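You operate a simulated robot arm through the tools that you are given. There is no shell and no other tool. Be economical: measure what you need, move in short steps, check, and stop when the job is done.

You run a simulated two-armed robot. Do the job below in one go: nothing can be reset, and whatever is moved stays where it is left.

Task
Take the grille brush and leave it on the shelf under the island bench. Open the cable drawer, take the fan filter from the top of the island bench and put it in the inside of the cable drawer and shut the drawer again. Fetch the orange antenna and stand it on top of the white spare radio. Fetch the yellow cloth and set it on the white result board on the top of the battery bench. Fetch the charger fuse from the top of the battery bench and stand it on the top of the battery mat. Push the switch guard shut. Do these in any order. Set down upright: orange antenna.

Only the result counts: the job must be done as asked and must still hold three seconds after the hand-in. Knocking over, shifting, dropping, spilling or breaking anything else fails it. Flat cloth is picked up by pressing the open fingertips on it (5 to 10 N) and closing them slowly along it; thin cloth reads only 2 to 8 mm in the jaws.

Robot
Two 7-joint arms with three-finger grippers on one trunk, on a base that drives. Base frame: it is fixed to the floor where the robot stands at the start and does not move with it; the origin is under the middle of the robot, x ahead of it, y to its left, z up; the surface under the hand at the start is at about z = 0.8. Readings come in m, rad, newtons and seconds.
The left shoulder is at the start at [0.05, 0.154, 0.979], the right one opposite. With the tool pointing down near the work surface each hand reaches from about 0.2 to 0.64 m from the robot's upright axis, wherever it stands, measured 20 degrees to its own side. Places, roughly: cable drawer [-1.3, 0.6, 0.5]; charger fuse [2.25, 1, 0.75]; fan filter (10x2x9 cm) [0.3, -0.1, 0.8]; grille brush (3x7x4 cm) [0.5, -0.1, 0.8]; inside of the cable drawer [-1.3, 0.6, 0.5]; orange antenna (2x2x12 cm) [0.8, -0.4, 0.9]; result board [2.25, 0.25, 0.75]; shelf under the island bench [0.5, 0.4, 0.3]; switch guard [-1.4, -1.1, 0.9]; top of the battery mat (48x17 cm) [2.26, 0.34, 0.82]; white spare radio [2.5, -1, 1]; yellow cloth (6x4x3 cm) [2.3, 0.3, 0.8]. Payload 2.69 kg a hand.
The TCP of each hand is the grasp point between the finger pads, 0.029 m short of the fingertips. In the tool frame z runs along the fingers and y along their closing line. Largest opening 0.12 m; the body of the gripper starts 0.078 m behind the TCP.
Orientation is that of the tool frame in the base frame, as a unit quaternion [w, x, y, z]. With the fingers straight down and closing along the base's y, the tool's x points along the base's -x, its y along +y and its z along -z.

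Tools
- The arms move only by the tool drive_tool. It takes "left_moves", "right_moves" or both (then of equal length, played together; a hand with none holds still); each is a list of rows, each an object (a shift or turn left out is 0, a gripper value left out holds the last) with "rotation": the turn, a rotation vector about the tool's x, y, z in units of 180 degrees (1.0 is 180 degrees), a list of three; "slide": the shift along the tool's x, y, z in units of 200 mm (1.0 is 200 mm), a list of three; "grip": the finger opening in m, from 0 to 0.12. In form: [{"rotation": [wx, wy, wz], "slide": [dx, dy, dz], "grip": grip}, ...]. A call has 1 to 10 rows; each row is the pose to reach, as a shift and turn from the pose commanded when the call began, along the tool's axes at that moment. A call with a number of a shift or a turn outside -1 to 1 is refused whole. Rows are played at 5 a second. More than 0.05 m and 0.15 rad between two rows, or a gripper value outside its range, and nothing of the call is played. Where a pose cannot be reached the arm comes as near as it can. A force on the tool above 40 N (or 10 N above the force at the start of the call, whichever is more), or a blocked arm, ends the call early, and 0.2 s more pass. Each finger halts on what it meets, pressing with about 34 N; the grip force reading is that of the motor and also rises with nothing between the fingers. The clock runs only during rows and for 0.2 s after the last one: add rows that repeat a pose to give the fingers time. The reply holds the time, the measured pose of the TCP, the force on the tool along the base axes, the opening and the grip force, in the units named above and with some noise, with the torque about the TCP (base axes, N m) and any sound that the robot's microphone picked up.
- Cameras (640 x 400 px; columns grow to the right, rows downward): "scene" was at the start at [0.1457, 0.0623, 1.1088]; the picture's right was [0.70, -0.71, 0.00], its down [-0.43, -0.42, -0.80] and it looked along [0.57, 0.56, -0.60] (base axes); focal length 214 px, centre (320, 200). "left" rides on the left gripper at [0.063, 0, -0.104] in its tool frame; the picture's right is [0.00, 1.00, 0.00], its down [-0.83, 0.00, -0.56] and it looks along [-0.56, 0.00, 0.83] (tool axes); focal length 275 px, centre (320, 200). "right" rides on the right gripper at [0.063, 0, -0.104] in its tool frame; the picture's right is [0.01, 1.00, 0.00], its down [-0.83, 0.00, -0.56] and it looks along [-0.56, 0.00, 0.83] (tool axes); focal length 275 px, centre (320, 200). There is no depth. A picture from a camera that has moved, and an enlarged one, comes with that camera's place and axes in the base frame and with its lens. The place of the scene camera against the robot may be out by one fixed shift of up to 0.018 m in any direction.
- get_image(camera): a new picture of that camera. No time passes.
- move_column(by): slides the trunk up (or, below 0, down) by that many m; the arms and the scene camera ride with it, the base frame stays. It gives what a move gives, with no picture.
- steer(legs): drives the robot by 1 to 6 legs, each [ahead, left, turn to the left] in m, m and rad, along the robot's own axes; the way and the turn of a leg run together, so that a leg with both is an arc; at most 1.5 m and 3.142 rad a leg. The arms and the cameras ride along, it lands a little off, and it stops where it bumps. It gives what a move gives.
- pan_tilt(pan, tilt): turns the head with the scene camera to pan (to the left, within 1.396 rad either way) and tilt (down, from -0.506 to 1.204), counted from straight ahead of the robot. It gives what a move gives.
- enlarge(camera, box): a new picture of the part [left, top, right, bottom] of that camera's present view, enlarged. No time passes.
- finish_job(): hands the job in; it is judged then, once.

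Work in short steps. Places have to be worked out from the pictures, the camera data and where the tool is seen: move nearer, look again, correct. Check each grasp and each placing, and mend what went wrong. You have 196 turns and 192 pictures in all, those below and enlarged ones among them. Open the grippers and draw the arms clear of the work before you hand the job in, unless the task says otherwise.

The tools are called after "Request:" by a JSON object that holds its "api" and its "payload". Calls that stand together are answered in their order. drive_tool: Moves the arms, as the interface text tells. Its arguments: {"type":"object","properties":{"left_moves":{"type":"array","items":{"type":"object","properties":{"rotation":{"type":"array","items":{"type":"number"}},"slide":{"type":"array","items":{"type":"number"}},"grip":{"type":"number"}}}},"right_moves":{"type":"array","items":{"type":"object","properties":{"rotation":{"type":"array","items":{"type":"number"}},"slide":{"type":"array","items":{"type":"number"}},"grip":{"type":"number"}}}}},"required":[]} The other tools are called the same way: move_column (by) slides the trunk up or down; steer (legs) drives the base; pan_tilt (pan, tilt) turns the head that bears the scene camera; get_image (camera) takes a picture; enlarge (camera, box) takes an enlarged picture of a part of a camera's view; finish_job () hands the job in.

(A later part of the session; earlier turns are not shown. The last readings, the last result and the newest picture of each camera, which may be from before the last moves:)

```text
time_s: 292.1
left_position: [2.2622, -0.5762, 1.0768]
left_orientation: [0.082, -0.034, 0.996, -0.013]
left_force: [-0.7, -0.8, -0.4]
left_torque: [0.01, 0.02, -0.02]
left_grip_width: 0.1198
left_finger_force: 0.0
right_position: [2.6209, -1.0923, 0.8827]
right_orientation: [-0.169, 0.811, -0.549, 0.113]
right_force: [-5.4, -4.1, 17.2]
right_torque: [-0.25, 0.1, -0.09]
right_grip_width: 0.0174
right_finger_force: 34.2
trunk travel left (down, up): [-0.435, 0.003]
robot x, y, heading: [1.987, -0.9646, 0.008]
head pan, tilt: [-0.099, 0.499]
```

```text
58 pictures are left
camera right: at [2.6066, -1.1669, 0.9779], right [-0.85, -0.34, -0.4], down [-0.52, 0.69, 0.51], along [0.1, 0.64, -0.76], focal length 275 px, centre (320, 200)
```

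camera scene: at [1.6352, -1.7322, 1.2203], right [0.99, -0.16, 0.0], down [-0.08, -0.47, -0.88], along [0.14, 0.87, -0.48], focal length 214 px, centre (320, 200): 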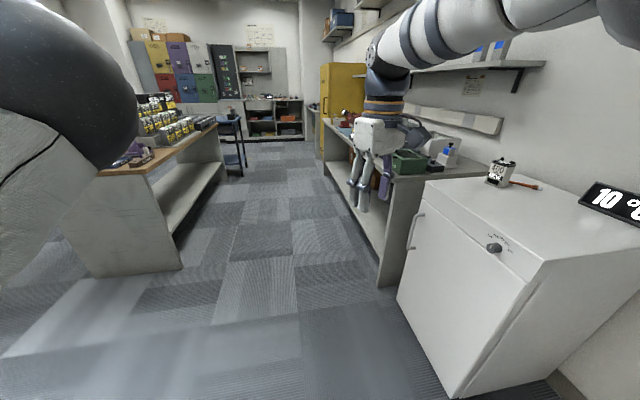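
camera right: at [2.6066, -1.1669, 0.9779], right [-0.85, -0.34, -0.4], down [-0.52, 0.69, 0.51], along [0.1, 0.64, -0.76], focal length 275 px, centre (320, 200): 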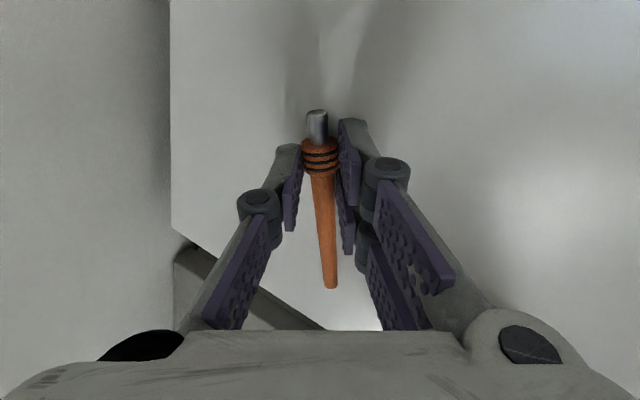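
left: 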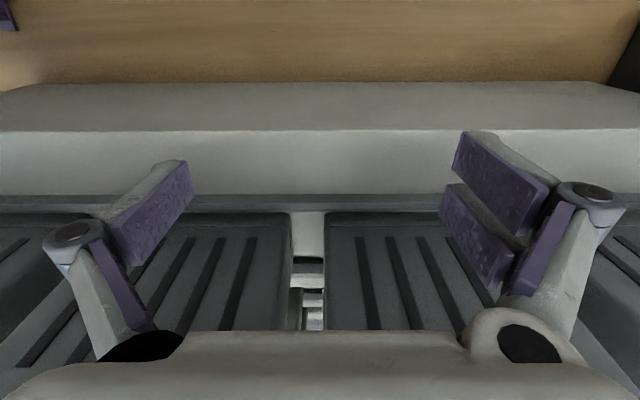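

Request:
{"api": "drive_tool", "payload": {"right_moves": [{"slide": [0, -0.05, -0.12]}, {"slide": [0, -0.12, -0.28]}, {"slide": [0, -0.2, -0.46]}, {"slide": [0, -0.29, -0.66]}, {"slide": [-0.05, -0.18, -0.72]}, {"slide": [-0.11, -0.06, -0.78]}]}}

Request:
{"api": "steer", "payload": {"legs": [[-0.2, 0, 0]]}}

Request:
{"api": "get_image", "payload": {"camera": "right"}}

```text
time_s: 293.5
left_position: [2.2641, -0.576, 1.0741]
left_orientation: [0.081, -0.034, 0.996, -0.013]
left_force: [-0.3, -0.7, 0.4]
left_torque: [-0.02, -0.04, 0.02]
left_grip_width: 0.12
left_finger_force: 0.1
right_position: [2.5677, -1.0926, 1.0303]
right_orientation: [-0.168, 0.811, -0.55, 0.11]
right_force: [-0.1, 0.0, -0.5]
right_torque: [-0.03, -0.04, -0.04]
right_grip_width: 0.0176
right_finger_force: 33.8
right hand out of reach, approached as far as the arm can: row 4
trunk travel left (down, up): [-0.435, 0.003]
robot x, y, heading: [1.9889, -0.9643, 0.001]
head pan, tilt: [-0.099, 0.499]
```

```text
time_s: 295.1
left_position: [2.0704, -0.5753, 1.0754]
left_orientation: [0.081, -0.036, 0.996, -0.013]
left_force: [0.4, 0.3, -0.9]
left_torque: [-0.02, -0.04, 0.01]
left_grip_width: 0.12
left_finger_force: 0.0
right_position: [2.3758, -1.0888, 1.0292]
right_orientation: [-0.167, 0.813, -0.548, 0.109]
right_force: [0.4, 0.4, 0.1]
right_torque: [-0.03, -0.01, -0.02]
right_grip_width: 0.0171
right_finger_force: 34.1
trunk travel left (down, up): [-0.435, 0.003]
robot x, y, heading: [1.7942, -0.9643, 0.003]
head pan, tilt: [-0.099, 0.499]
```

```text
57 pictures are left
camera right: at [2.3627, -1.1635, 1.1242], right [-0.85, -0.35, -0.39], down [-0.52, 0.68, 0.51], along [0.09, 0.64, -0.76], focal length 275 px, centre (320, 200)
```

right: 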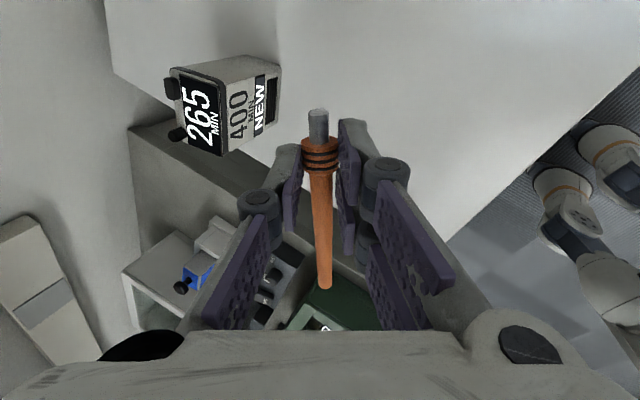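

The antenna is held well. I unwind the wrist (tilt, then yaw back to the default direction), so that the plug points toward me.

Request:
{"api": "drive_tool", "payload": {"right_moves": [{"rotation": [-0.043, 0, 0]}, {"rotation": [-0.087, 0, 0]}, {"rotation": [-0.125, 0, 0]}, {"rotation": [-0.125, 0, 0]}]}}

Request:
{"api": "drive_tool", "payload": {"right_moves": [{"rotation": [0, 0, 0.045]}, {"rotation": [0, 0, 0.09]}, {"rotation": [0, 0, 0.135]}, {"rotation": [0, 0, 0.18]}, {"rotation": [0, 0, 0.225]}, {"rotation": [0, 0, 0.27]}, {"rotation": [0, 0, 0.315]}, {"rotation": [0, 0, 0.36]}, {"rotation": [0, 0, 0.405]}, {"rotation": [0, 0, 0.45]}]}}

Request:
{"api": "drive_tool", "payload": {"right_moves": [{"rotation": [0, 0, 0.045]}, {"rotation": [0, 0, 0.09]}, {"rotation": [0, 0, 0.135]}, {"rotation": [0, 0, 0.17]}, {"rotation": [0, 0, 0.17]}]}}

```text
time_s: 296.1
left_position: [2.0693, -0.5739, 1.0744]
left_orientation: [0.08, -0.037, 0.996, -0.013]
left_force: [0.0, 0.6, 0.4]
left_torque: [0.0, -0.02, -0.01]
left_grip_width: 0.12
left_finger_force: 0.0
right_position: [2.3356, -1.1073, 1.0175]
right_orientation: [-0.005, 0.83, -0.558, 0.0]
right_force: [-1.2, 0.2, -0.1]
right_torque: [-0.02, -0.03, 0.0]
right_grip_width: 0.0172
right_finger_force: 34.3
right hand out of reach, approached as far as the arm can: row 2, 3, 4
trunk travel left (down, up): [-0.435, 0.003]
robot x, y, heading: [1.793, -0.9687, 0.005]
head pan, tilt: [-0.099, 0.499]
```

```text
time_s: 298.3
left_position: [2.0707, -0.5747, 1.0743]
left_orientation: [0.081, -0.037, 0.996, -0.012]
left_force: [0.4, 0.4, -0.7]
left_torque: [-0.01, 0.0, -0.01]
left_grip_width: 0.1201
left_finger_force: 0.0
right_position: [2.3356, -1.1062, 1.0139]
right_orientation: [0.004, -0.267, 0.964, 0.003]
right_force: [1.2, -0.2, -0.5]
right_torque: [0.0, 0.01, -0.03]
right_grip_width: 0.0174
right_finger_force: 34.5
right hand out of reach, approached as far as the arm can: row 7, 8
trunk travel left (down, up): [-0.435, 0.003]
robot x, y, heading: [1.7957, -0.9674, 0.005]
head pan, tilt: [-0.099, 0.499]
```

```text
time_s: 299.5
left_position: [2.07, -0.5747, 1.0751]
left_orientation: [0.081, -0.037, 0.996, -0.013]
left_force: [0.6, -0.7, 0.5]
left_torque: [0.0, -0.01, -0.01]
left_grip_width: 0.12
left_finger_force: 0.1
right_position: [2.3362, -1.107, 1.0156]
right_orientation: [0.003, -0.003, 1.0, 0.004]
right_force: [0.6, -0.2, -0.2]
right_torque: [0.02, 0.0, 0.02]
right_grip_width: 0.017
right_finger_force: 34.3
trunk travel left (down, up): [-0.435, 0.003]
robot x, y, heading: [1.7987, -0.9653, 0.009]
head pan, tilt: [-0.099, 0.499]
```

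Now I pitch the hand to level, bringing the antenna upright.

Request:
{"api": "drive_tool", "payload": {"right_moves": [{"rotation": [0, -0.045, 0]}, {"rotation": [0, -0.09, 0]}, {"rotation": [0, -0.135, 0]}, {"rotation": [0, -0.18, 0]}, {"rotation": [0, -0.225, 0]}, {"rotation": [0, -0.27, 0]}, {"rotation": [0, -0.315, 0]}, {"rotation": [0, -0.36, 0]}, {"rotation": [0, -0.405, 0]}, {"rotation": [0, -0.45, 0]}]}}

Request:
{"api": "drive_tool", "payload": {"right_moves": [{"rotation": [0, -0.045, 0]}, {"rotation": [0, -0.05, 0]}, {"rotation": [0, -0.05, 0]}]}}

Request:
{"api": "get_image", "payload": {"camera": "right"}}

Request:
{"api": "get_image", "payload": {"camera": "scene"}}

```text
time_s: 301.7
left_position: [2.0706, -0.5756, 1.0738]
left_orientation: [0.08, -0.038, 0.996, -0.012]
left_force: [-0.6, 0.1, 0.3]
left_torque: [0.01, 0.02, -0.04]
left_grip_width: 0.1202
left_finger_force: 0.0
right_position: [2.338, -1.1066, 1.0149]
right_orientation: [0.652, -0.002, 0.758, 0.005]
right_force: [0.3, -0.3, 0.0]
right_torque: [-0.01, 0.02, 0.01]
right_grip_width: 0.0173
right_finger_force: 34.1
trunk travel left (down, up): [-0.435, 0.003]
robot x, y, heading: [1.7925, -0.966, 0.01]
head pan, tilt: [-0.099, 0.499]
```

```text
time_s: 302.5
left_position: [2.0702, -0.5748, 1.0748]
left_orientation: [0.081, -0.037, 0.996, -0.013]
left_force: [-0.4, -0.7, -0.1]
left_torque: [0.01, 0.0, 0.01]
left_grip_width: 0.1199
left_finger_force: 0.0
right_position: [2.3379, -1.1073, 1.0135]
right_orientation: [0.71, -0.001, 0.704, 0.007]
right_force: [0.0, 0.1, 0.8]
right_torque: [0.01, 0.0, 0.02]
right_grip_width: 0.0174
right_finger_force: 34.0
trunk travel left (down, up): [-0.435, 0.003]
robot x, y, heading: [1.7935, -0.9658, 0.013]
head pan, tilt: [-0.099, 0.499]
```

```text
56 pictures are left
camera right: at [2.234, -1.107, 0.9508], right [-0.01, 1.0, 0.0], down [-0.56, -0.01, 0.83], along [0.83, 0.01, 0.56], focal length 275 px, centre (320, 200)
```

right: 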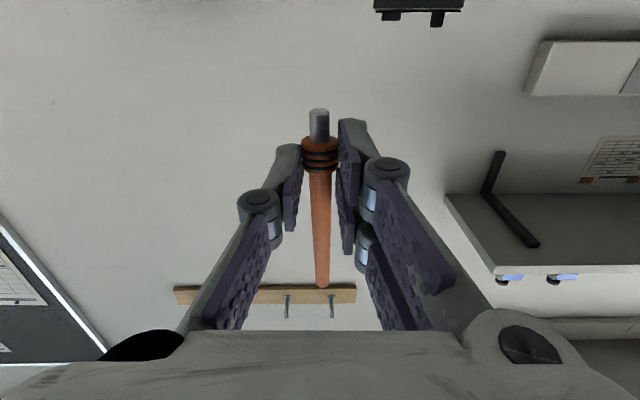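

```text
55 pictures are left
camera scene: at [1.8987, -0.9732, 1.2203], right [-0.09, -1.0, 0.0], down [-0.48, 0.04, -0.88], along [0.87, -0.08, -0.48], focal length 214 px, centre (320, 200)
```

scene: 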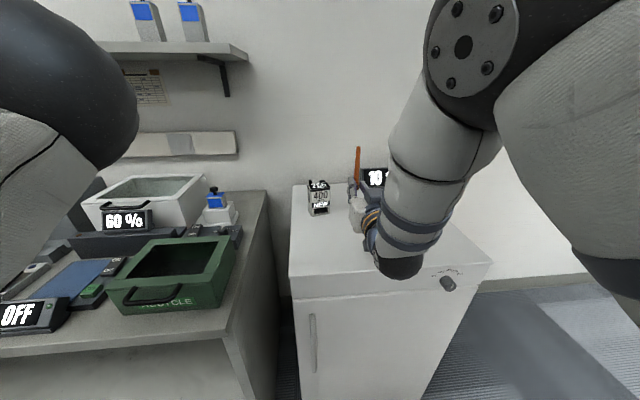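

The antenna is upright, plug down, its foot 2.4 cm ahead of and 2.65 cm below the TCP. I drive forward 0.135 m (to the right of the radio), then slide left over the display.

Request:
{"api": "steer", "payload": {"legs": [[0.135, 0, -0.01]]}}

Request:
{"api": "get_image", "payload": {"camera": "scene"}}

```text
time_s: 303.8
left_position: [2.2098, -0.5781, 1.0748]
left_orientation: [0.08, -0.03, 0.996, -0.013]
left_force: [0.0, 0.5, 0.0]
left_torque: [-0.02, 0.03, 0.0]
left_grip_width: 0.1198
left_finger_force: 0.1
right_position: [2.4732, -1.112, 1.0137]
right_orientation: [0.709, 0.004, 0.705, 0.002]
right_force: [1.2, 1.0, 0.5]
right_torque: [-0.03, 0.05, 0.0]
right_grip_width: 0.0171
right_finger_force: 34.0
trunk travel left (down, up): [-0.435, 0.003]
robot x, y, heading: [1.9323, -0.9663, 0.002]
head pan, tilt: [-0.099, 0.499]
```

```text
54 pictures are left
camera scene: at [2.0346, -0.974, 1.2202], right [-0.1, -0.99, 0.0], down [-0.48, 0.05, -0.88], along [0.87, -0.09, -0.48], focal length 214 px, centre (320, 200)
```

scene: 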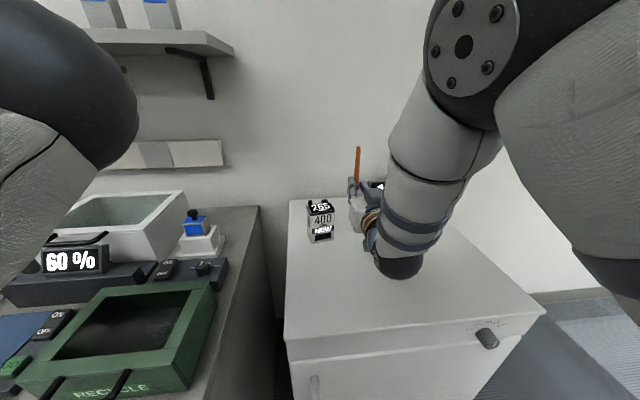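

Request:
{"api": "drive_tool", "payload": {"right_moves": [{"slide": [0, 0.15, 0]}, {"slide": [0, 0.3, 0]}, {"slide": [0, 0.43, 0.01]}, {"slide": [0, 0.43, 0.01]}]}}

Request:
{"api": "enlarge", "payload": {"camera": "scene", "box": [270, 130, 410, 260]}}

Request:
{"api": "get_image", "payload": {"camera": "right"}}

```text
time_s: 304.8
left_position: [2.2104, -0.5769, 1.0748]
left_orientation: [0.081, -0.031, 0.996, -0.013]
left_force: [-0.2, -0.5, 0.1]
left_torque: [0.01, 0.01, -0.02]
left_grip_width: 0.1198
left_finger_force: 0.1
right_position: [2.4728, -1.0258, 1.0144]
right_orientation: [0.71, 0.004, 0.704, 0.002]
right_force: [0.2, 0.3, -0.1]
right_torque: [0.0, 0.0, -0.01]
right_grip_width: 0.0172
right_finger_force: 33.9
trunk travel left (down, up): [-0.435, 0.003]
robot x, y, heading: [1.9294, -0.9681, -0.006]
head pan, tilt: [-0.099, 0.499]
```

```text
3.08 times, centred on (340, 195) of scene
camera zoom: at [2.0338, -0.9741, 1.2203], right [-0.1, -0.99, 0.0], down [-0.48, 0.05, -0.88], along [0.87, -0.09, -0.48], focal length 660 px, centre (258, 215)
```

zoom: 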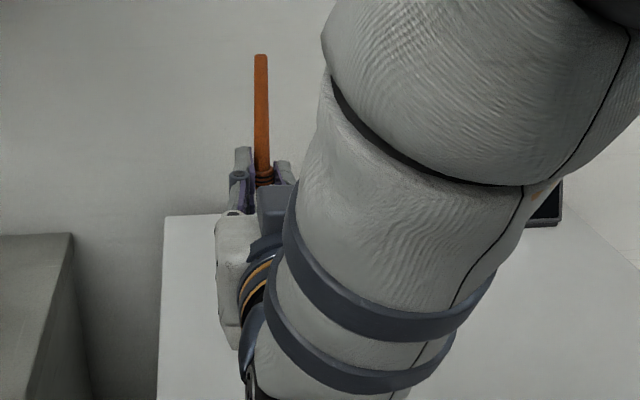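

```text
52 pictures are left
camera right: at [2.369, -1.0266, 0.9503], right [0.0, 1.0, 0.0], down [-0.56, 0.0, 0.83], along [0.83, 0.0, 0.56], focal length 275 px, centre (320, 200)
```

right: 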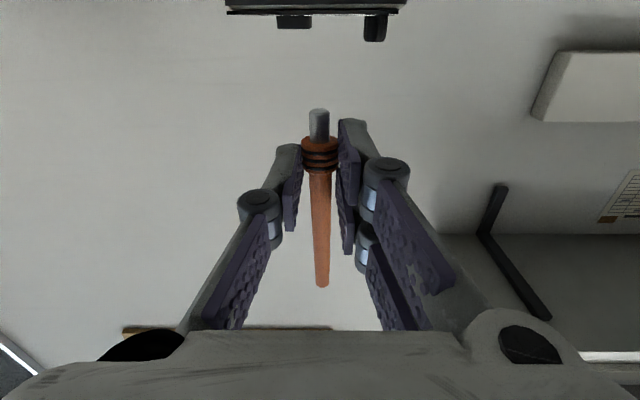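

The radio's centre lines up with the antenna and its rim is at z ≈ 0.949. I go 1 cm further forward, down 2.8 cm, then 2 mm steps to contact.

Request:
{"api": "drive_tool", "payload": {"right_moves": [{"slide": [0.0, -0.008, 0.05]}, {"slide": [0.07, -0.008, 0.05]}, {"slide": [0.14, -0.008, 0.05]}, {"slide": [0.155, -0.008, 0.05]}, {"slide": [0.165, -0.008, 0.05]}, {"slide": [0.175, -0.008, 0.05]}, {"slide": [0.185, -0.008, 0.05]}]}}

Request:
{"api": "get_image", "payload": {"camera": "right"}}

```text
time_s: 306.4
left_position: [2.2105, -0.578, 1.0761]
left_orientation: [0.082, -0.031, 0.996, -0.013]
left_force: [-1.3, 0.7, 0.1]
left_torque: [0.01, 0.0, 0.03]
left_grip_width: 0.1199
left_finger_force: 0.0
right_position: [2.4843, -1.0282, 0.9775]
right_orientation: [0.71, 0.005, 0.705, 0.001]
right_force: [0.5, 0.5, 0.2]
right_torque: [-0.02, 0.01, -0.01]
right_grip_width: 0.0174
right_finger_force: 33.1
trunk travel left (down, up): [-0.435, 0.003]
robot x, y, heading: [1.9287, -0.966, -0.003]
head pan, tilt: [-0.099, 0.499]
```

```text
51 pictures are left
camera right: at [2.3804, -1.0278, 0.9142], right [0.01, 1.0, 0.0], down [-0.56, 0.0, 0.83], along [0.83, -0.01, 0.56], focal length 275 px, centre (320, 200)
```

right: 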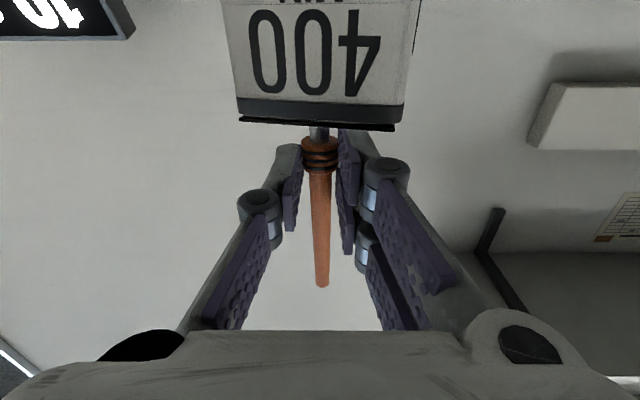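

The foot sits about 2 cm behind the front rim. Continue down by 1–2 mm steps.

Request:
{"api": "drive_tool", "payload": {"right_moves": [{"slide": [0.008, 0, 0]}, {"slide": [0.016, 0, 0]}, {"slide": [0.024, 0, 0]}]}}

```text
time_s: 307.2
left_position: [2.2093, -0.5776, 1.0758]
left_orientation: [0.082, -0.031, 0.996, -0.013]
left_force: [-0.2, 0.2, 0.2]
left_torque: [0.02, -0.02, 0.03]
left_grip_width: 0.1198
left_finger_force: 0.0
right_position: [2.4828, -1.0265, 0.9758]
right_orientation: [0.711, 0.003, 0.703, 0.001]
right_force: [-0.5, -0.5, 7.3]
right_torque: [0.0, -0.18, 0.01]
right_grip_width: 0.0174
right_finger_force: 33.8
trunk travel left (down, up): [-0.435, 0.003]
robot x, y, heading: [1.9299, -0.9681, -0.006]
head pan, tilt: [-0.099, 0.499]
```

Light contact (7 N). The antenna is within about 1–2° of vertical. I ease off 0.6 mm and open the fingers in tiny steps.

Request:
{"api": "drive_tool", "payload": {"right_moves": [{"slide": [-0.003, 0, 0]}, {"slide": [-0.003, 0, 0], "grip": 0.0185}, {"slide": [-0.003, 0, 0], "grip": 0.02}, {"slide": [-0.003, 0, 0], "grip": 0.022}, {"slide": [-0.003, 0, 0], "grip": 0.025}, {"slide": [-0.003, 0, 0], "grip": 0.029}, {"slide": [-0.003, 0, 0], "grip": 0.034}, {"slide": [-0.003, 0, 0], "grip": 0.04}]}}

Request:
{"api": "get_image", "payload": {"camera": "right"}}

```text
time_s: 309.0
left_position: [2.2104, -0.578, 1.0757]
left_orientation: [0.081, -0.031, 0.996, -0.013]
left_force: [-0.7, 0.8, 0.5]
left_torque: [-0.01, -0.01, 0.03]
left_grip_width: 0.1201
left_finger_force: 0.1
right_position: [2.484, -1.0266, 0.9743]
right_orientation: [0.709, 0.003, 0.705, 0.002]
right_force: [0.5, 1.5, 0.4]
right_torque: [0.0, -0.01, -0.03]
right_grip_width: 0.04
right_finger_force: 0.0
trunk travel left (down, up): [-0.435, 0.003]
robot x, y, heading: [1.9331, -0.9656, -0.006]
head pan, tilt: [-0.099, 0.499]
```

```text
50 pictures are left
camera right: at [2.3807, -1.027, 0.9102], right [0.0, 1.0, 0.0], down [-0.56, 0.0, 0.83], along [0.83, 0.0, 0.56], focal length 275 px, centre (320, 200)
```

right: 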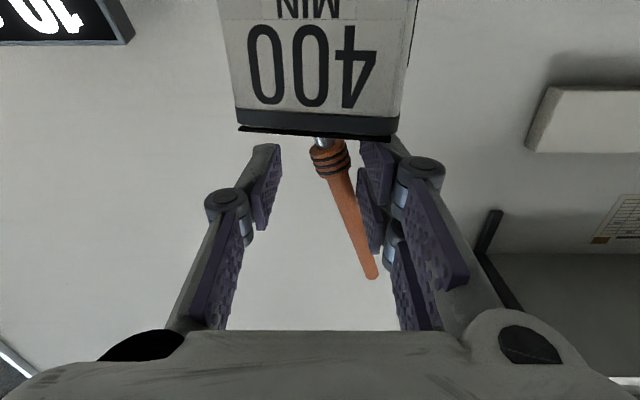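

The antenna leaned onto the left finger: with incremental opening, one finger keeps pushing it while the other leaves. I close again to right it, lift a touch to relax it, set it back, and check.

Request:
{"api": "drive_tool", "payload": {"right_moves": [{"grip": 0.03}, {"grip": 0.022}, {"grip": 0.0}, {"grip": 0.0}, {"slide": [-0.015, 0, 0]}, {"slide": [-0.015, 0, 0]}]}}

Request:
{"api": "get_image", "payload": {"camera": "right"}}

```text
time_s: 310.4
left_position: [2.2102, -0.5769, 1.0749]
left_orientation: [0.081, -0.031, 0.996, -0.013]
left_force: [-0.1, 0.4, -0.7]
left_torque: [0.0, -0.02, -0.02]
left_grip_width: 0.1198
left_finger_force: 0.0
right_position: [2.484, -1.0262, 0.9767]
right_orientation: [0.709, 0.004, 0.705, 0.001]
right_force: [-0.4, 0.7, 0.1]
right_torque: [-0.01, 0.04, 0.03]
right_grip_width: 0.0174
right_finger_force: 33.8
trunk travel left (down, up): [-0.435, 0.003]
robot x, y, heading: [1.9289, -0.9673, -0.0]
head pan, tilt: [-0.099, 0.499]
```

```text
49 pictures are left
camera right: at [2.3804, -1.0276, 0.9134], right [0.0, 1.0, 0.0], down [-0.56, 0.0, 0.83], along [0.83, 0.0, 0.56], focal length 275 px, centre (320, 200)
```

right: 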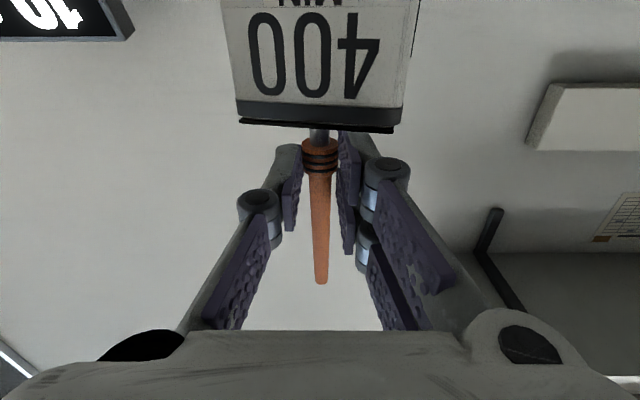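

Upright again. I set it down with about 1 mm of travel, and this time open both fingers fast and wide in one step.

Request:
{"api": "drive_tool", "payload": {"right_moves": [{"slide": [0.005, 0, 0]}, {"slide": [0.01, 0, 0]}, {"slide": [0.01, 0, 0]}]}}

Request:
{"api": "drive_tool", "payload": {"right_moves": [{"grip": 0.08}, {"grip": 0.08}, {"grip": 0.08}, {"grip": 0.08}]}}

Request:
{"api": "get_image", "payload": {"camera": "right"}}

```text
time_s: 311.2
left_position: [2.211, -0.5769, 1.074]
left_orientation: [0.081, -0.031, 0.996, -0.013]
left_force: [-0.3, -0.5, -0.8]
left_torque: [0.04, 0.04, 0.0]
left_grip_width: 0.12
left_finger_force: 0.0
right_position: [2.4838, -1.0281, 0.9766]
right_orientation: [0.71, 0.004, 0.705, 0.002]
right_force: [0.0, 0.1, -0.3]
right_torque: [0.0, 0.03, -0.01]
right_grip_width: 0.0171
right_finger_force: 34.1
trunk travel left (down, up): [-0.435, 0.003]
robot x, y, heading: [1.9327, -0.9667, -0.004]
head pan, tilt: [-0.099, 0.499]
```

```text
time_s: 312.2
left_position: [2.2103, -0.5771, 1.075]
left_orientation: [0.081, -0.031, 0.996, -0.013]
left_force: [-0.3, -0.2, 0.5]
left_torque: [-0.01, 0.01, 0.03]
left_grip_width: 0.12
left_finger_force: 0.0
right_position: [2.4835, -1.0275, 0.9757]
right_orientation: [0.71, 0.003, 0.704, 0.003]
right_force: [0.7, -0.2, 0.4]
right_torque: [0.02, 0.0, 0.02]
right_grip_width: 0.0804
right_finger_force: 0.1
trunk travel left (down, up): [-0.435, 0.003]
robot x, y, heading: [1.9332, -0.9658, -0.006]
head pan, tilt: [-0.099, 0.499]
```

```text
48 pictures are left
camera right: at [2.38, -1.0271, 0.9113], right [0.0, 1.0, 0.0], down [-0.56, 0.0, 0.83], along [0.83, 0.0, 0.56], focal length 275 px, centre (320, 200)
```

right: 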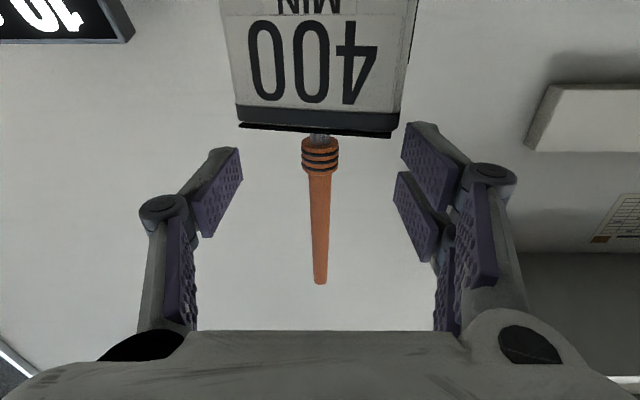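

It stands freely. I withdraw the hand straight back, slowly.

Request:
{"api": "drive_tool", "payload": {"right_moves": [{"slide": [0, 0, -0.08]}, {"slide": [0, 0, -0.18]}, {"slide": [0, 0, -0.3]}, {"slide": [0, 0, -0.45]}]}}

Request:
{"api": "steer", "payload": {"legs": [[-0.35, 0, 0]]}}

Request:
{"api": "enlarge", "payload": {"camera": "scene", "box": [250, 100, 450, 260]}}

```text
time_s: 313.2
left_position: [2.2094, -0.5778, 1.0742]
left_orientation: [0.08, -0.031, 0.996, -0.013]
left_force: [-0.6, 0.2, 0.1]
left_torque: [0.0, -0.01, -0.02]
left_grip_width: 0.1197
left_finger_force: 0.1
right_position: [2.3912, -1.0284, 0.9757]
right_orientation: [0.71, 0.006, 0.704, 0.001]
right_force: [-0.4, 0.2, 0.2]
right_torque: [0.0, 0.01, 0.0]
right_grip_width: 0.0802
right_finger_force: 0.0
trunk travel left (down, up): [-0.435, 0.003]
robot x, y, heading: [1.9309, -0.9658, -0.004]
head pan, tilt: [-0.099, 0.499]
```

```text
time_s: 315.4
left_position: [1.8589, -0.5756, 1.0752]
left_orientation: [0.081, -0.033, 0.996, -0.013]
left_force: [-0.8, 0.1, 0.3]
left_torque: [-0.01, -0.03, -0.02]
left_grip_width: 0.1201
left_finger_force: 0.0
right_position: [2.0433, -1.0255, 0.9768]
right_orientation: [0.71, 0.004, 0.704, 0.003]
right_force: [0.2, -0.4, 0.4]
right_torque: [0.01, -0.02, 0.0]
right_grip_width: 0.08
right_finger_force: 0.1
trunk travel left (down, up): [-0.435, 0.003]
robot x, y, heading: [1.5824, -0.9648, 0.001]
head pan, tilt: [-0.099, 0.499]
```

```text
2.50 times, centred on (350, 180) of scene
camera zoom: at [1.6841, -0.9732, 1.2203], right [-0.1, -1.0, 0.0], down [-0.48, 0.05, -0.88], along [0.87, -0.09, -0.48], focal length 536 px, centre (245, 250)
```

zoom: 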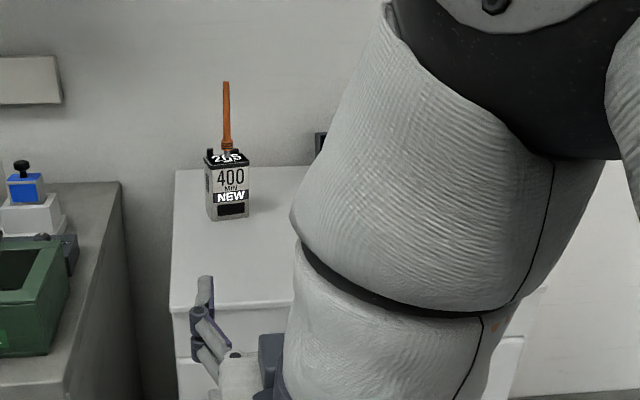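

The antenna stands on the radio. Next the battery bench: I bring the right hand back to pointing down, lower the trunk to normal, and drive left along the bench.

Request:
{"api": "drive_tool", "payload": {"right_moves": [{"rotation": [0, 0.045, 0]}, {"rotation": [0, 0.09, 0]}, {"rotation": [0, 0.135, 0]}, {"rotation": [0, 0.18, 0]}, {"rotation": [0, 0.225, 0]}, {"rotation": [0, 0.27, 0]}, {"rotation": [0, 0.315, 0]}, {"rotation": [0, 0.36, 0]}, {"rotation": [0, 0.405, 0]}, {"rotation": [0, 0.45, 0]}]}}

Request:
{"api": "move_column", "payload": {"by": -0.07}}

Request:
{"api": "steer", "payload": {"legs": [[0, 1.25, 0]]}}

Request:
{"api": "pan_tilt", "payload": {"pan": 0.2, "tilt": 0.5}}

Request:
{"api": "get_image", "payload": {"camera": "scene"}}

```text
time_s: 317.6
left_position: [1.8594, -0.575, 1.0746]
left_orientation: [0.081, -0.033, 0.996, -0.012]
left_force: [-0.6, 0.8, -0.5]
left_torque: [-0.03, 0.03, -0.01]
left_grip_width: 0.1201
left_finger_force: 0.1
right_position: [2.0434, -1.025, 0.977]
right_orientation: [0.08, 0.0, 0.997, 0.007]
right_force: [-0.6, -0.9, -0.1]
right_torque: [-0.02, 0.01, 0.01]
right_grip_width: 0.08
right_finger_force: 0.1
trunk travel left (down, up): [-0.435, 0.003]
robot x, y, heading: [1.5807, -0.967, 0.005]
head pan, tilt: [-0.099, 0.499]
```

```text
time_s: 318.7
left_position: [1.8592, -0.5767, 1.0043]
left_orientation: [0.081, -0.033, 0.996, -0.013]
left_force: [-0.5, -0.1, 0.0]
left_torque: [0.01, 0.0, 0.01]
left_grip_width: 0.1198
left_finger_force: 0.1
right_position: [2.0419, -1.0253, 0.9071]
right_orientation: [0.082, 0.0, 0.997, 0.005]
right_force: [-0.1, 0.1, 0.7]
right_torque: [0.02, 0.01, 0.03]
right_grip_width: 0.0799
right_finger_force: 0.1
trunk travel left (down, up): [-0.365, 0.073]
robot x, y, heading: [1.5797, -0.9633, 0.004]
head pan, tilt: [-0.099, 0.499]
```

```text
time_s: 328.6
left_position: [1.8946, 0.6733, 1.0051]
left_orientation: [0.081, -0.015, 0.996, -0.014]
left_force: [0.6, -0.2, 0.3]
left_torque: [-0.01, 0.0, -0.05]
left_grip_width: 0.12
left_finger_force: 0.1
right_position: [2.0606, 0.2166, 0.9056]
right_orientation: [0.082, 0.018, 0.996, 0.003]
right_force: [0.0, -0.3, 0.5]
right_torque: [-0.03, -0.01, 0.01]
right_grip_width: 0.08
right_finger_force: 0.0
trunk travel left (down, up): [-0.365, 0.073]
robot x, y, heading: [1.607, 0.2943, -0.037]
head pan, tilt: [-0.099, 0.499]
```

```text
time_s: 329.4
left_position: [1.8944, 0.6732, 1.0053]
left_orientation: [0.081, -0.015, 0.997, -0.014]
left_force: [0.1, -0.2, 0.1]
left_torque: [-0.01, 0.0, -0.01]
left_grip_width: 0.1201
left_finger_force: 0.1
right_position: [2.0606, 0.2168, 0.9055]
right_orientation: [0.082, 0.018, 0.996, 0.003]
right_force: [-0.5, 0.3, -0.2]
right_torque: [0.02, -0.02, 0.0]
right_grip_width: 0.0798
right_finger_force: 0.1
trunk travel left (down, up): [-0.365, 0.073]
robot x, y, heading: [1.6036, 0.2963, -0.032]
head pan, tilt: [0.201, 0.499]
```

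```text
46 pictures are left
camera scene: at [1.7687, 0.3073, 1.1398], right [0.16, -0.99, 0.0], down [-0.47, -0.08, -0.88], along [0.87, 0.14, -0.48], focal length 214 px, centre (320, 200)
```

scene: 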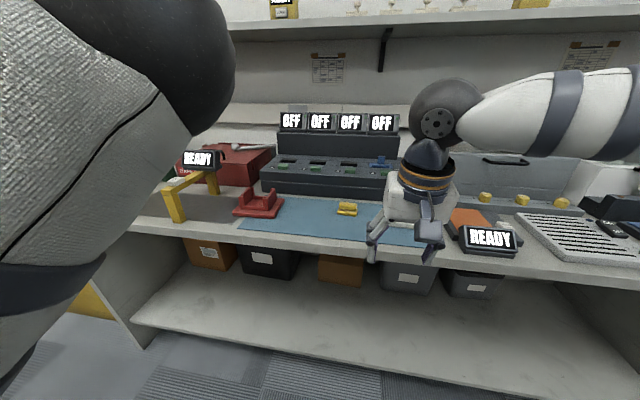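

Request:
{"api": "get_image", "payload": {"camera": "right"}}

Request:
{"api": "enlarge", "payload": {"camera": "scene", "box": [230, 110, 450, 250]}}

```text
45 pictures are left
camera right: at [1.9825, 0.2184, 0.9985], right [0.03, 1.0, 0.01], down [0.73, -0.03, 0.68], along [0.68, -0.02, -0.73], focal length 275 px, centre (320, 200)
```

right: 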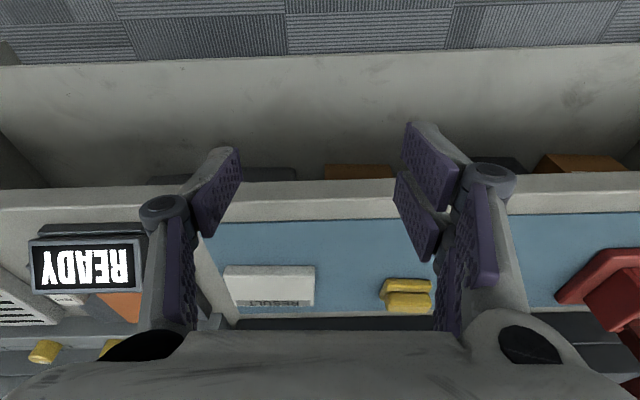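

```text
2.86 times, centred on (340, 180) of scene
camera zoom: at [1.7687, 0.3073, 1.1398], right [0.16, -0.99, 0.0], down [-0.47, -0.08, -0.88], along [0.87, 0.14, -0.48], focal length 613 px, centre (263, 257)
```

zoom: 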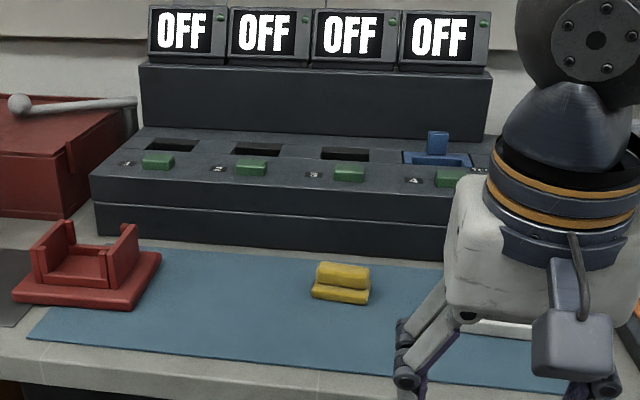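

The white RESULT board lies at about (2.30, 0.147) and the yellow cloth at (2.30, 0.315), both on/near the blue mat. I drive 0.13 m closer and straighten the heading.

Request:
{"api": "steer", "payload": {"legs": [[0.135, 0, 0.035]]}}

Request:
{"api": "drive_tool", "payload": {"right_moves": [{"rotation": [0, 0.04, 0], "slide": [0, 0.15, 0], "grip": 0.1}, {"rotation": [0, 0.05, 0], "slide": [-0.2, 0.3, 0]}, {"rotation": [0, 0.05, 0], "slide": [-0.35, 0.4, 0]}, {"rotation": [0, 0.05, 0], "slide": [-0.4, 0.4, 0]}]}}

Request:
{"api": "get_image", "payload": {"camera": "right"}}

```text
time_s: 330.7
left_position: [2.0182, 0.6785, 1.0042]
left_orientation: [0.079, -0.032, 0.996, -0.013]
left_force: [1.2, 0.3, 0.2]
left_torque: [0.0, 0.04, 0.02]
left_grip_width: 0.1198
left_finger_force: 0.1
right_position: [2.1993, 0.2297, 0.9052]
right_orientation: [0.081, 0.001, 0.997, 0.004]
right_force: [1.0, -0.4, -0.7]
right_torque: [-0.02, 0.03, -0.01]
right_grip_width: 0.0804
right_finger_force: 0.0
trunk travel left (down, up): [-0.365, 0.073]
robot x, y, heading: [1.7385, 0.2905, 0.0]
head pan, tilt: [0.201, 0.499]
```

```text
time_s: 331.7
left_position: [2.0167, 0.6803, 1.0045]
left_orientation: [0.08, -0.031, 0.996, -0.014]
left_force: [-0.2, 0.0, 1.1]
left_torque: [0.0, 0.0, 0.01]
left_grip_width: 0.1201
left_finger_force: 0.0
right_position: [2.2749, 0.3083, 0.9195]
right_orientation: [0.003, 0.0, 1.0, 0.005]
right_force: [0.9, 0.0, -0.6]
right_torque: [0.04, -0.03, 0.01]
right_grip_width: 0.1001
right_finger_force: 0.0
trunk travel left (down, up): [-0.365, 0.073]
robot x, y, heading: [1.7356, 0.2907, -0.003]
head pan, tilt: [0.201, 0.499]
```

```text
43 pictures are left
camera right: at [2.2114, 0.3073, 1.0228], right [-0.01, 1.0, 0.01], down [0.83, 0.0, 0.56], along [0.56, 0.01, -0.83], focal length 275 px, centre (320, 200)
```

right: 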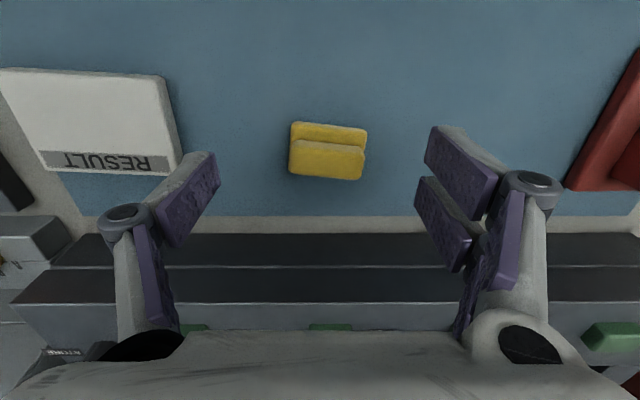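

The cloth's centre is at (2.302, 0.316), 6 cm along y. I lower around it, slowing at the end, then close.

Request:
{"api": "drive_tool", "payload": {"right_moves": [{"slide": [-0.07, 0.02, 0.12]}, {"slide": [-0.135, 0.04, 0.24]}, {"slide": [-0.135, 0.04, 0.34]}, {"slide": [-0.135, 0.04, 0.375]}, {"slide": [-0.135, 0.04, 0.4]}, {"slide": [-0.135, 0.04, 0.4], "grip": 0.01}, {"slide": [-0.135, 0.04, 0.4], "grip": 0.01}, {"slide": [-0.135, 0.04, 0.4], "grip": 0.01}]}}

Request:
{"api": "get_image", "payload": {"camera": "right"}}

```text
time_s: 333.2
left_position: [2.0151, 0.6778, 1.0062]
left_orientation: [0.082, -0.03, 0.996, -0.013]
left_force: [-0.9, 1.1, -0.3]
left_torque: [-0.03, 0.0, -0.03]
left_grip_width: 0.1199
left_finger_force: 0.0
right_position: [2.2948, 0.2994, 0.8507]
right_orientation: [0.012, 0.007, 1.0, 0.002]
right_force: [-7.2, -9.5, 29.6]
right_torque: [0.33, 0.58, 0.4]
right_grip_width: 0.0546
right_finger_force: 45.1
right hand out of reach, approached as far as the arm can: row 1, 2, 3, 4, 5, 6, 7
trunk travel left (down, up): [-0.365, 0.073]
robot x, y, heading: [1.7382, 0.2889, -0.002]
head pan, tilt: [0.201, 0.499]
stopped in row 7 (right hand): the force on the tool passed its limit at 95 N (the readings are from after the stop); the commanded pose is now the measured one
```

```text
42 pictures are left
camera right: at [2.2289, 0.3002, 0.9534], right [0.01, 1.0, 0.0], down [0.82, -0.01, 0.57], along [0.57, 0.0, -0.82], focal length 275 px, centre (320, 200)
```

right: 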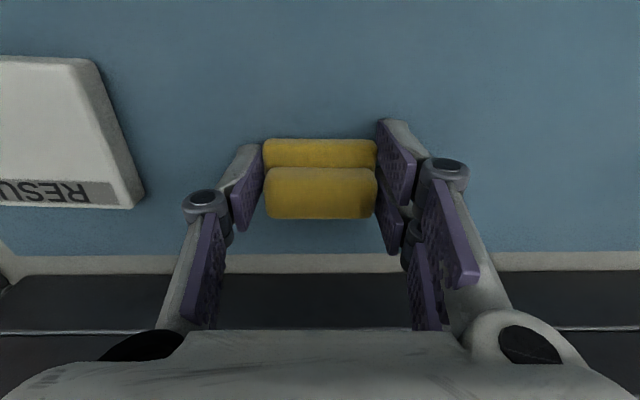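

The cloth is between the pads (55 mm); the tips touch the mat at z ≈ 0.82. I lift it and check.

Request:
{"api": "drive_tool", "payload": {"right_moves": [{"slide": [0, 0, -0.05], "grip": 0.03}, {"slide": [0.02, 0, -0.2]}, {"slide": [0.04, 0, -0.35]}, {"slide": [0.06, 0, -0.45]}]}}

Request:
{"api": "get_image", "payload": {"camera": "right"}}

```text
time_s: 334.2
left_position: [2.0174, 0.6799, 1.0052]
left_orientation: [0.08, -0.031, 0.996, -0.013]
left_force: [-0.2, -0.4, -0.9]
left_torque: [0.03, 0.01, 0.0]
left_grip_width: 0.12
left_finger_force: 0.1
right_position: [2.2723, 0.303, 0.9391]
right_orientation: [0.008, 0.006, 1.0, 0.002]
right_force: [-0.5, 0.0, -0.1]
right_torque: [0.02, 0.01, -0.02]
right_grip_width: 0.0549
right_finger_force: 33.7
right hand out of reach, approached as far as the arm can: row 3, 4
trunk travel left (down, up): [-0.365, 0.073]
robot x, y, heading: [1.7358, 0.2902, -0.004]
head pan, tilt: [0.201, 0.499]
```

```text
41 pictures are left
camera right: at [2.2079, 0.3022, 1.0416], right [0.01, 1.0, 0.0], down [0.82, -0.01, 0.57], along [0.57, 0.0, -0.82], focal length 275 px, centre (320, 200)
```

right: 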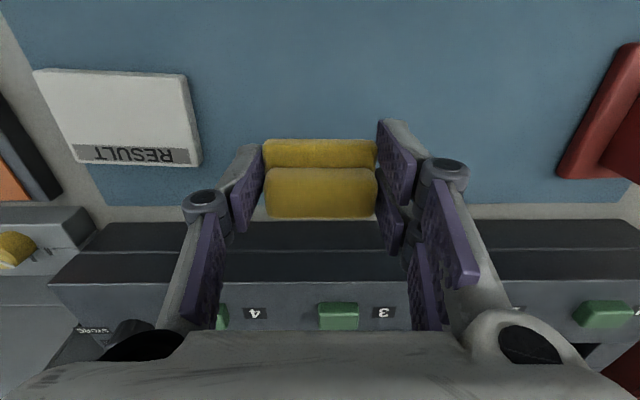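

Held. The board's centre is at about (2.278, 0.158). I move 14.5 cm to the right over it and look.

Request:
{"api": "drive_tool", "payload": {"right_moves": [{"slide": [0, -0.2, 0]}, {"slide": [0, -0.4, 0]}, {"slide": [0, -0.6, 0]}, {"slide": [0, -0.725, 0]}, {"slide": [0, -0.725, 0.1]}]}}

Request:
{"api": "get_image", "payload": {"camera": "right"}}

```text
time_s: 335.4
left_position: [2.0174, 0.6789, 1.0047]
left_orientation: [0.08, -0.031, 0.996, -0.013]
left_force: [0.8, 0.2, 0.3]
left_torque: [-0.02, 0.0, 0.0]
left_grip_width: 0.1199
left_finger_force: 0.2
right_position: [2.2709, 0.1585, 0.9128]
right_orientation: [0.008, 0.005, 1.0, 0.003]
right_force: [0.1, 0.0, -0.6]
right_torque: [0.01, 0.0, 0.01]
right_grip_width: 0.0549
right_finger_force: 34.4
trunk travel left (down, up): [-0.365, 0.073]
robot x, y, heading: [1.7395, 0.2916, 0.0]
head pan, tilt: [0.201, 0.499]
```

```text
40 pictures are left
camera right: at [2.2072, 0.1574, 1.0161], right [0.01, 1.0, 0.0], down [0.82, -0.01, 0.57], along [0.57, 0.0, -0.82], focal length 275 px, centre (320, 200)
```

right: 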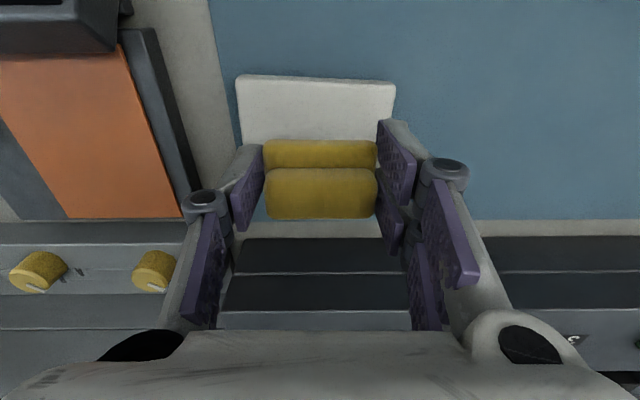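

Over the board. I lower slowly until contact.

Request:
{"api": "drive_tool", "payload": {"right_moves": [{"slide": [0, 0, 0.08]}, {"slide": [0, 0, 0.16]}, {"slide": [0, 0, 0.19]}, {"slide": [0, 0, 0.22]}, {"slide": [0, 0, 0.24]}]}}

```text
time_s: 336.6
left_position: [2.0176, 0.6799, 1.0062]
left_orientation: [0.08, -0.031, 0.996, -0.014]
left_force: [-0.1, 0.7, 0.0]
left_torque: [0.0, 0.02, -0.03]
left_grip_width: 0.1201
left_finger_force: 0.0
right_position: [2.2737, 0.1579, 0.8692]
right_orientation: [0.009, 0.005, 1.0, 0.002]
right_force: [-0.4, 0.7, -0.8]
right_torque: [0.0, -0.02, 0.01]
right_grip_width: 0.0549
right_finger_force: 33.8
trunk travel left (down, up): [-0.365, 0.073]
robot x, y, heading: [1.7391, 0.2911, -0.004]
head pan, tilt: [0.201, 0.499]
```

Request:
{"api": "drive_tool", "payload": {"right_moves": [{"slide": [0, 0, 0.015]}, {"slide": [0, 0, 0.03]}, {"slide": [0, 0, 0.045]}, {"slide": [0, 0, 0.06]}]}}

```text
time_s: 337.4
left_position: [2.015, 0.6774, 1.0052]
left_orientation: [0.081, -0.03, 0.996, -0.014]
left_force: [0.2, 0.1, 0.7]
left_torque: [-0.01, -0.01, -0.02]
left_grip_width: 0.1199
left_finger_force: 0.1
right_position: [2.2739, 0.1582, 0.8654]
right_orientation: [0.014, 0.007, 1.0, 0.003]
right_force: [-6.7, -2.7, 22.4]
right_torque: [-0.1, 0.48, 0.03]
right_grip_width: 0.0548
right_finger_force: 34.2
trunk travel left (down, up): [-0.365, 0.073]
robot x, y, heading: [1.7402, 0.2869, -0.002]
head pan, tilt: [0.201, 0.499]
stopped in row 4 (right hand): the force on the tool passed its limit at 45 N (the readings are from after the stop); the commanded pose is now the measured one
```

Contact at z ≈ 0.865 (the cloth or fingertips on the board). I ease up slightly and open, then lift.

Request:
{"api": "drive_tool", "payload": {"right_moves": [{"slide": [0, 0, -0.008]}, {"slide": [0, 0, -0.008], "grip": 0.08}, {"slide": [0, 0, -0.008], "grip": 0.09}, {"slide": [0, 0, -0.12]}, {"slide": [0, 0, -0.3]}, {"slide": [0, 0, -0.45]}]}}

Request:
{"api": "get_image", "payload": {"camera": "right"}}

```text
time_s: 338.8
left_position: [2.0172, 0.6791, 1.0049]
left_orientation: [0.081, -0.031, 0.996, -0.013]
left_force: [0.7, 0.0, -0.3]
left_torque: [0.02, -0.01, -0.02]
left_grip_width: 0.12
left_finger_force: 0.0
right_position: [2.274, 0.1571, 0.955]
right_orientation: [0.013, 0.006, 1.0, 0.003]
right_force: [-0.5, 0.1, 0.4]
right_torque: [0.05, 0.01, 0.0]
right_grip_width: 0.0901
right_finger_force: 0.1
trunk travel left (down, up): [-0.365, 0.073]
robot x, y, heading: [1.7358, 0.2887, -0.004]
head pan, tilt: [0.201, 0.499]
```

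```text
39 pictures are left
camera right: at [2.2094, 0.1567, 1.0574], right [0.01, 1.0, 0.01], down [0.82, -0.01, 0.58], along [0.58, 0.0, -0.82], focal length 275 px, centre (320, 200)
```

right: 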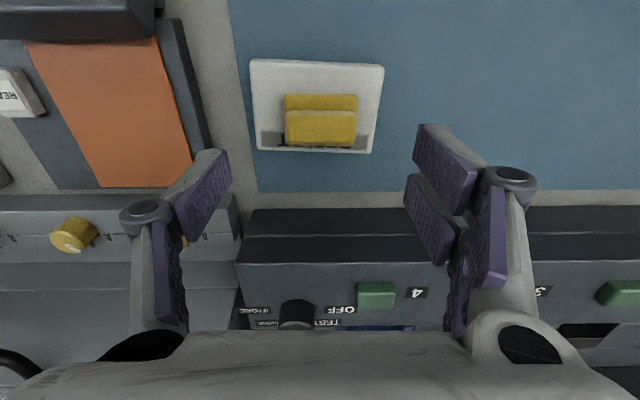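

The cloth sits on the board. Now the fuse, around (2.25, 1.0): I back off a little, move left 0.6 m and look.

Request:
{"api": "steer", "payload": {"legs": [[-0.2, 0, 0], [0, 0.55, 0]]}}

Request:
{"api": "pan_tilt", "payload": {"pan": 0.1, "tilt": 0.5}}

Request:
{"api": "get_image", "payload": {"camera": "scene"}}

Request:
{"api": "get_image", "payload": {"camera": "right"}}

```text
time_s: 344.7
left_position: [1.8189, 1.2265, 1.0041]
left_orientation: [0.081, -0.03, 0.996, -0.013]
left_force: [-0.6, 0.0, 0.5]
left_torque: [-0.02, 0.02, -0.03]
left_grip_width: 0.12
left_finger_force: 0.1
right_position: [2.0751, 0.704, 0.9537]
right_orientation: [0.013, 0.007, 1.0, 0.004]
right_force: [-0.3, 0.7, -0.4]
right_torque: [-0.01, -0.03, 0.01]
right_grip_width: 0.09
right_finger_force: 0.1
trunk travel left (down, up): [-0.365, 0.073]
robot x, y, heading: [1.5423, 0.8389, -0.006]
head pan, tilt: [0.201, 0.499]
```

```text
time_s: 345.4
left_position: [1.8187, 1.2273, 1.0039]
left_orientation: [0.081, -0.03, 0.996, -0.013]
left_force: [0.3, 0.6, -0.1]
left_torque: [-0.01, 0.01, 0.02]
left_grip_width: 0.1199
left_finger_force: 0.0
right_position: [2.0751, 0.7037, 0.9547]
right_orientation: [0.012, 0.008, 1.0, 0.004]
right_force: [-0.1, -0.7, 0.4]
right_torque: [0.02, -0.03, 0.03]
right_grip_width: 0.09
right_finger_force: 0.1
trunk travel left (down, up): [-0.365, 0.073]
robot x, y, heading: [1.5427, 0.8447, -0.005]
head pan, tilt: [0.099, 0.499]
```

```text
38 pictures are left
camera scene: at [1.7062, 0.8488, 1.1398], right [0.09, -1.0, 0.0], down [-0.48, -0.04, -0.88], along [0.87, 0.08, -0.48], focal length 214 px, centre (320, 200)
```

scene: 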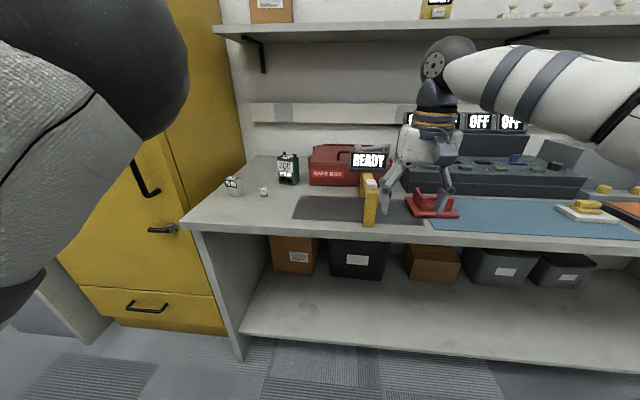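

```text
37 pictures are left
camera right: at [2.01, 0.7041, 1.0571], right [0.01, 1.0, 0.01], down [0.82, -0.01, 0.58], along [0.58, 0.0, -0.82], focal length 275 px, centre (320, 200)
```

right: 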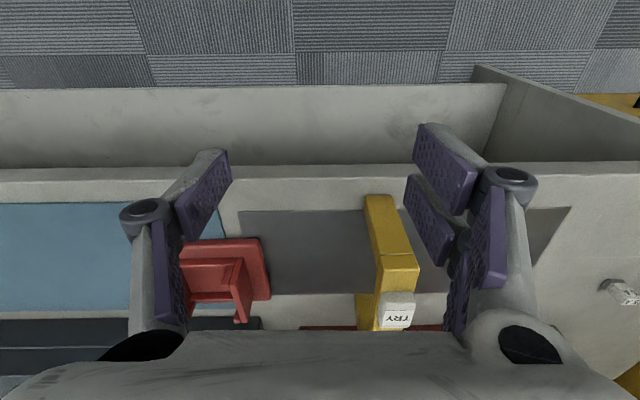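

Request:
{"api": "enlarge", "payload": {"camera": "scene", "box": [200, 140, 400, 240]}}

```text
3.20 times, centred on (300, 190) of scene
camera zoom: at [1.7062, 0.8488, 1.1398], right [0.09, -1.0, 0.0], down [-0.48, -0.04, -0.88], along [0.87, 0.08, -0.48], focal length 686 px, centre (384, 232)
```

zoom: 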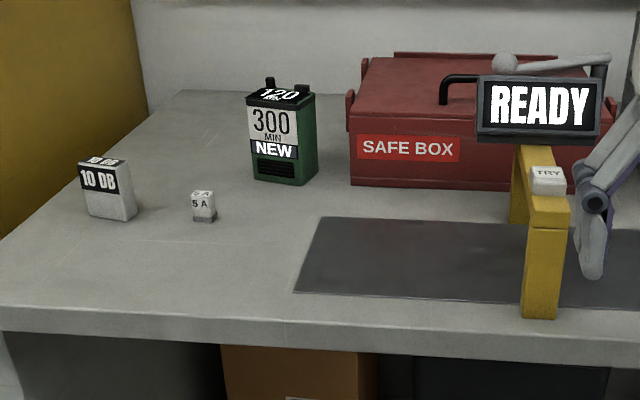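

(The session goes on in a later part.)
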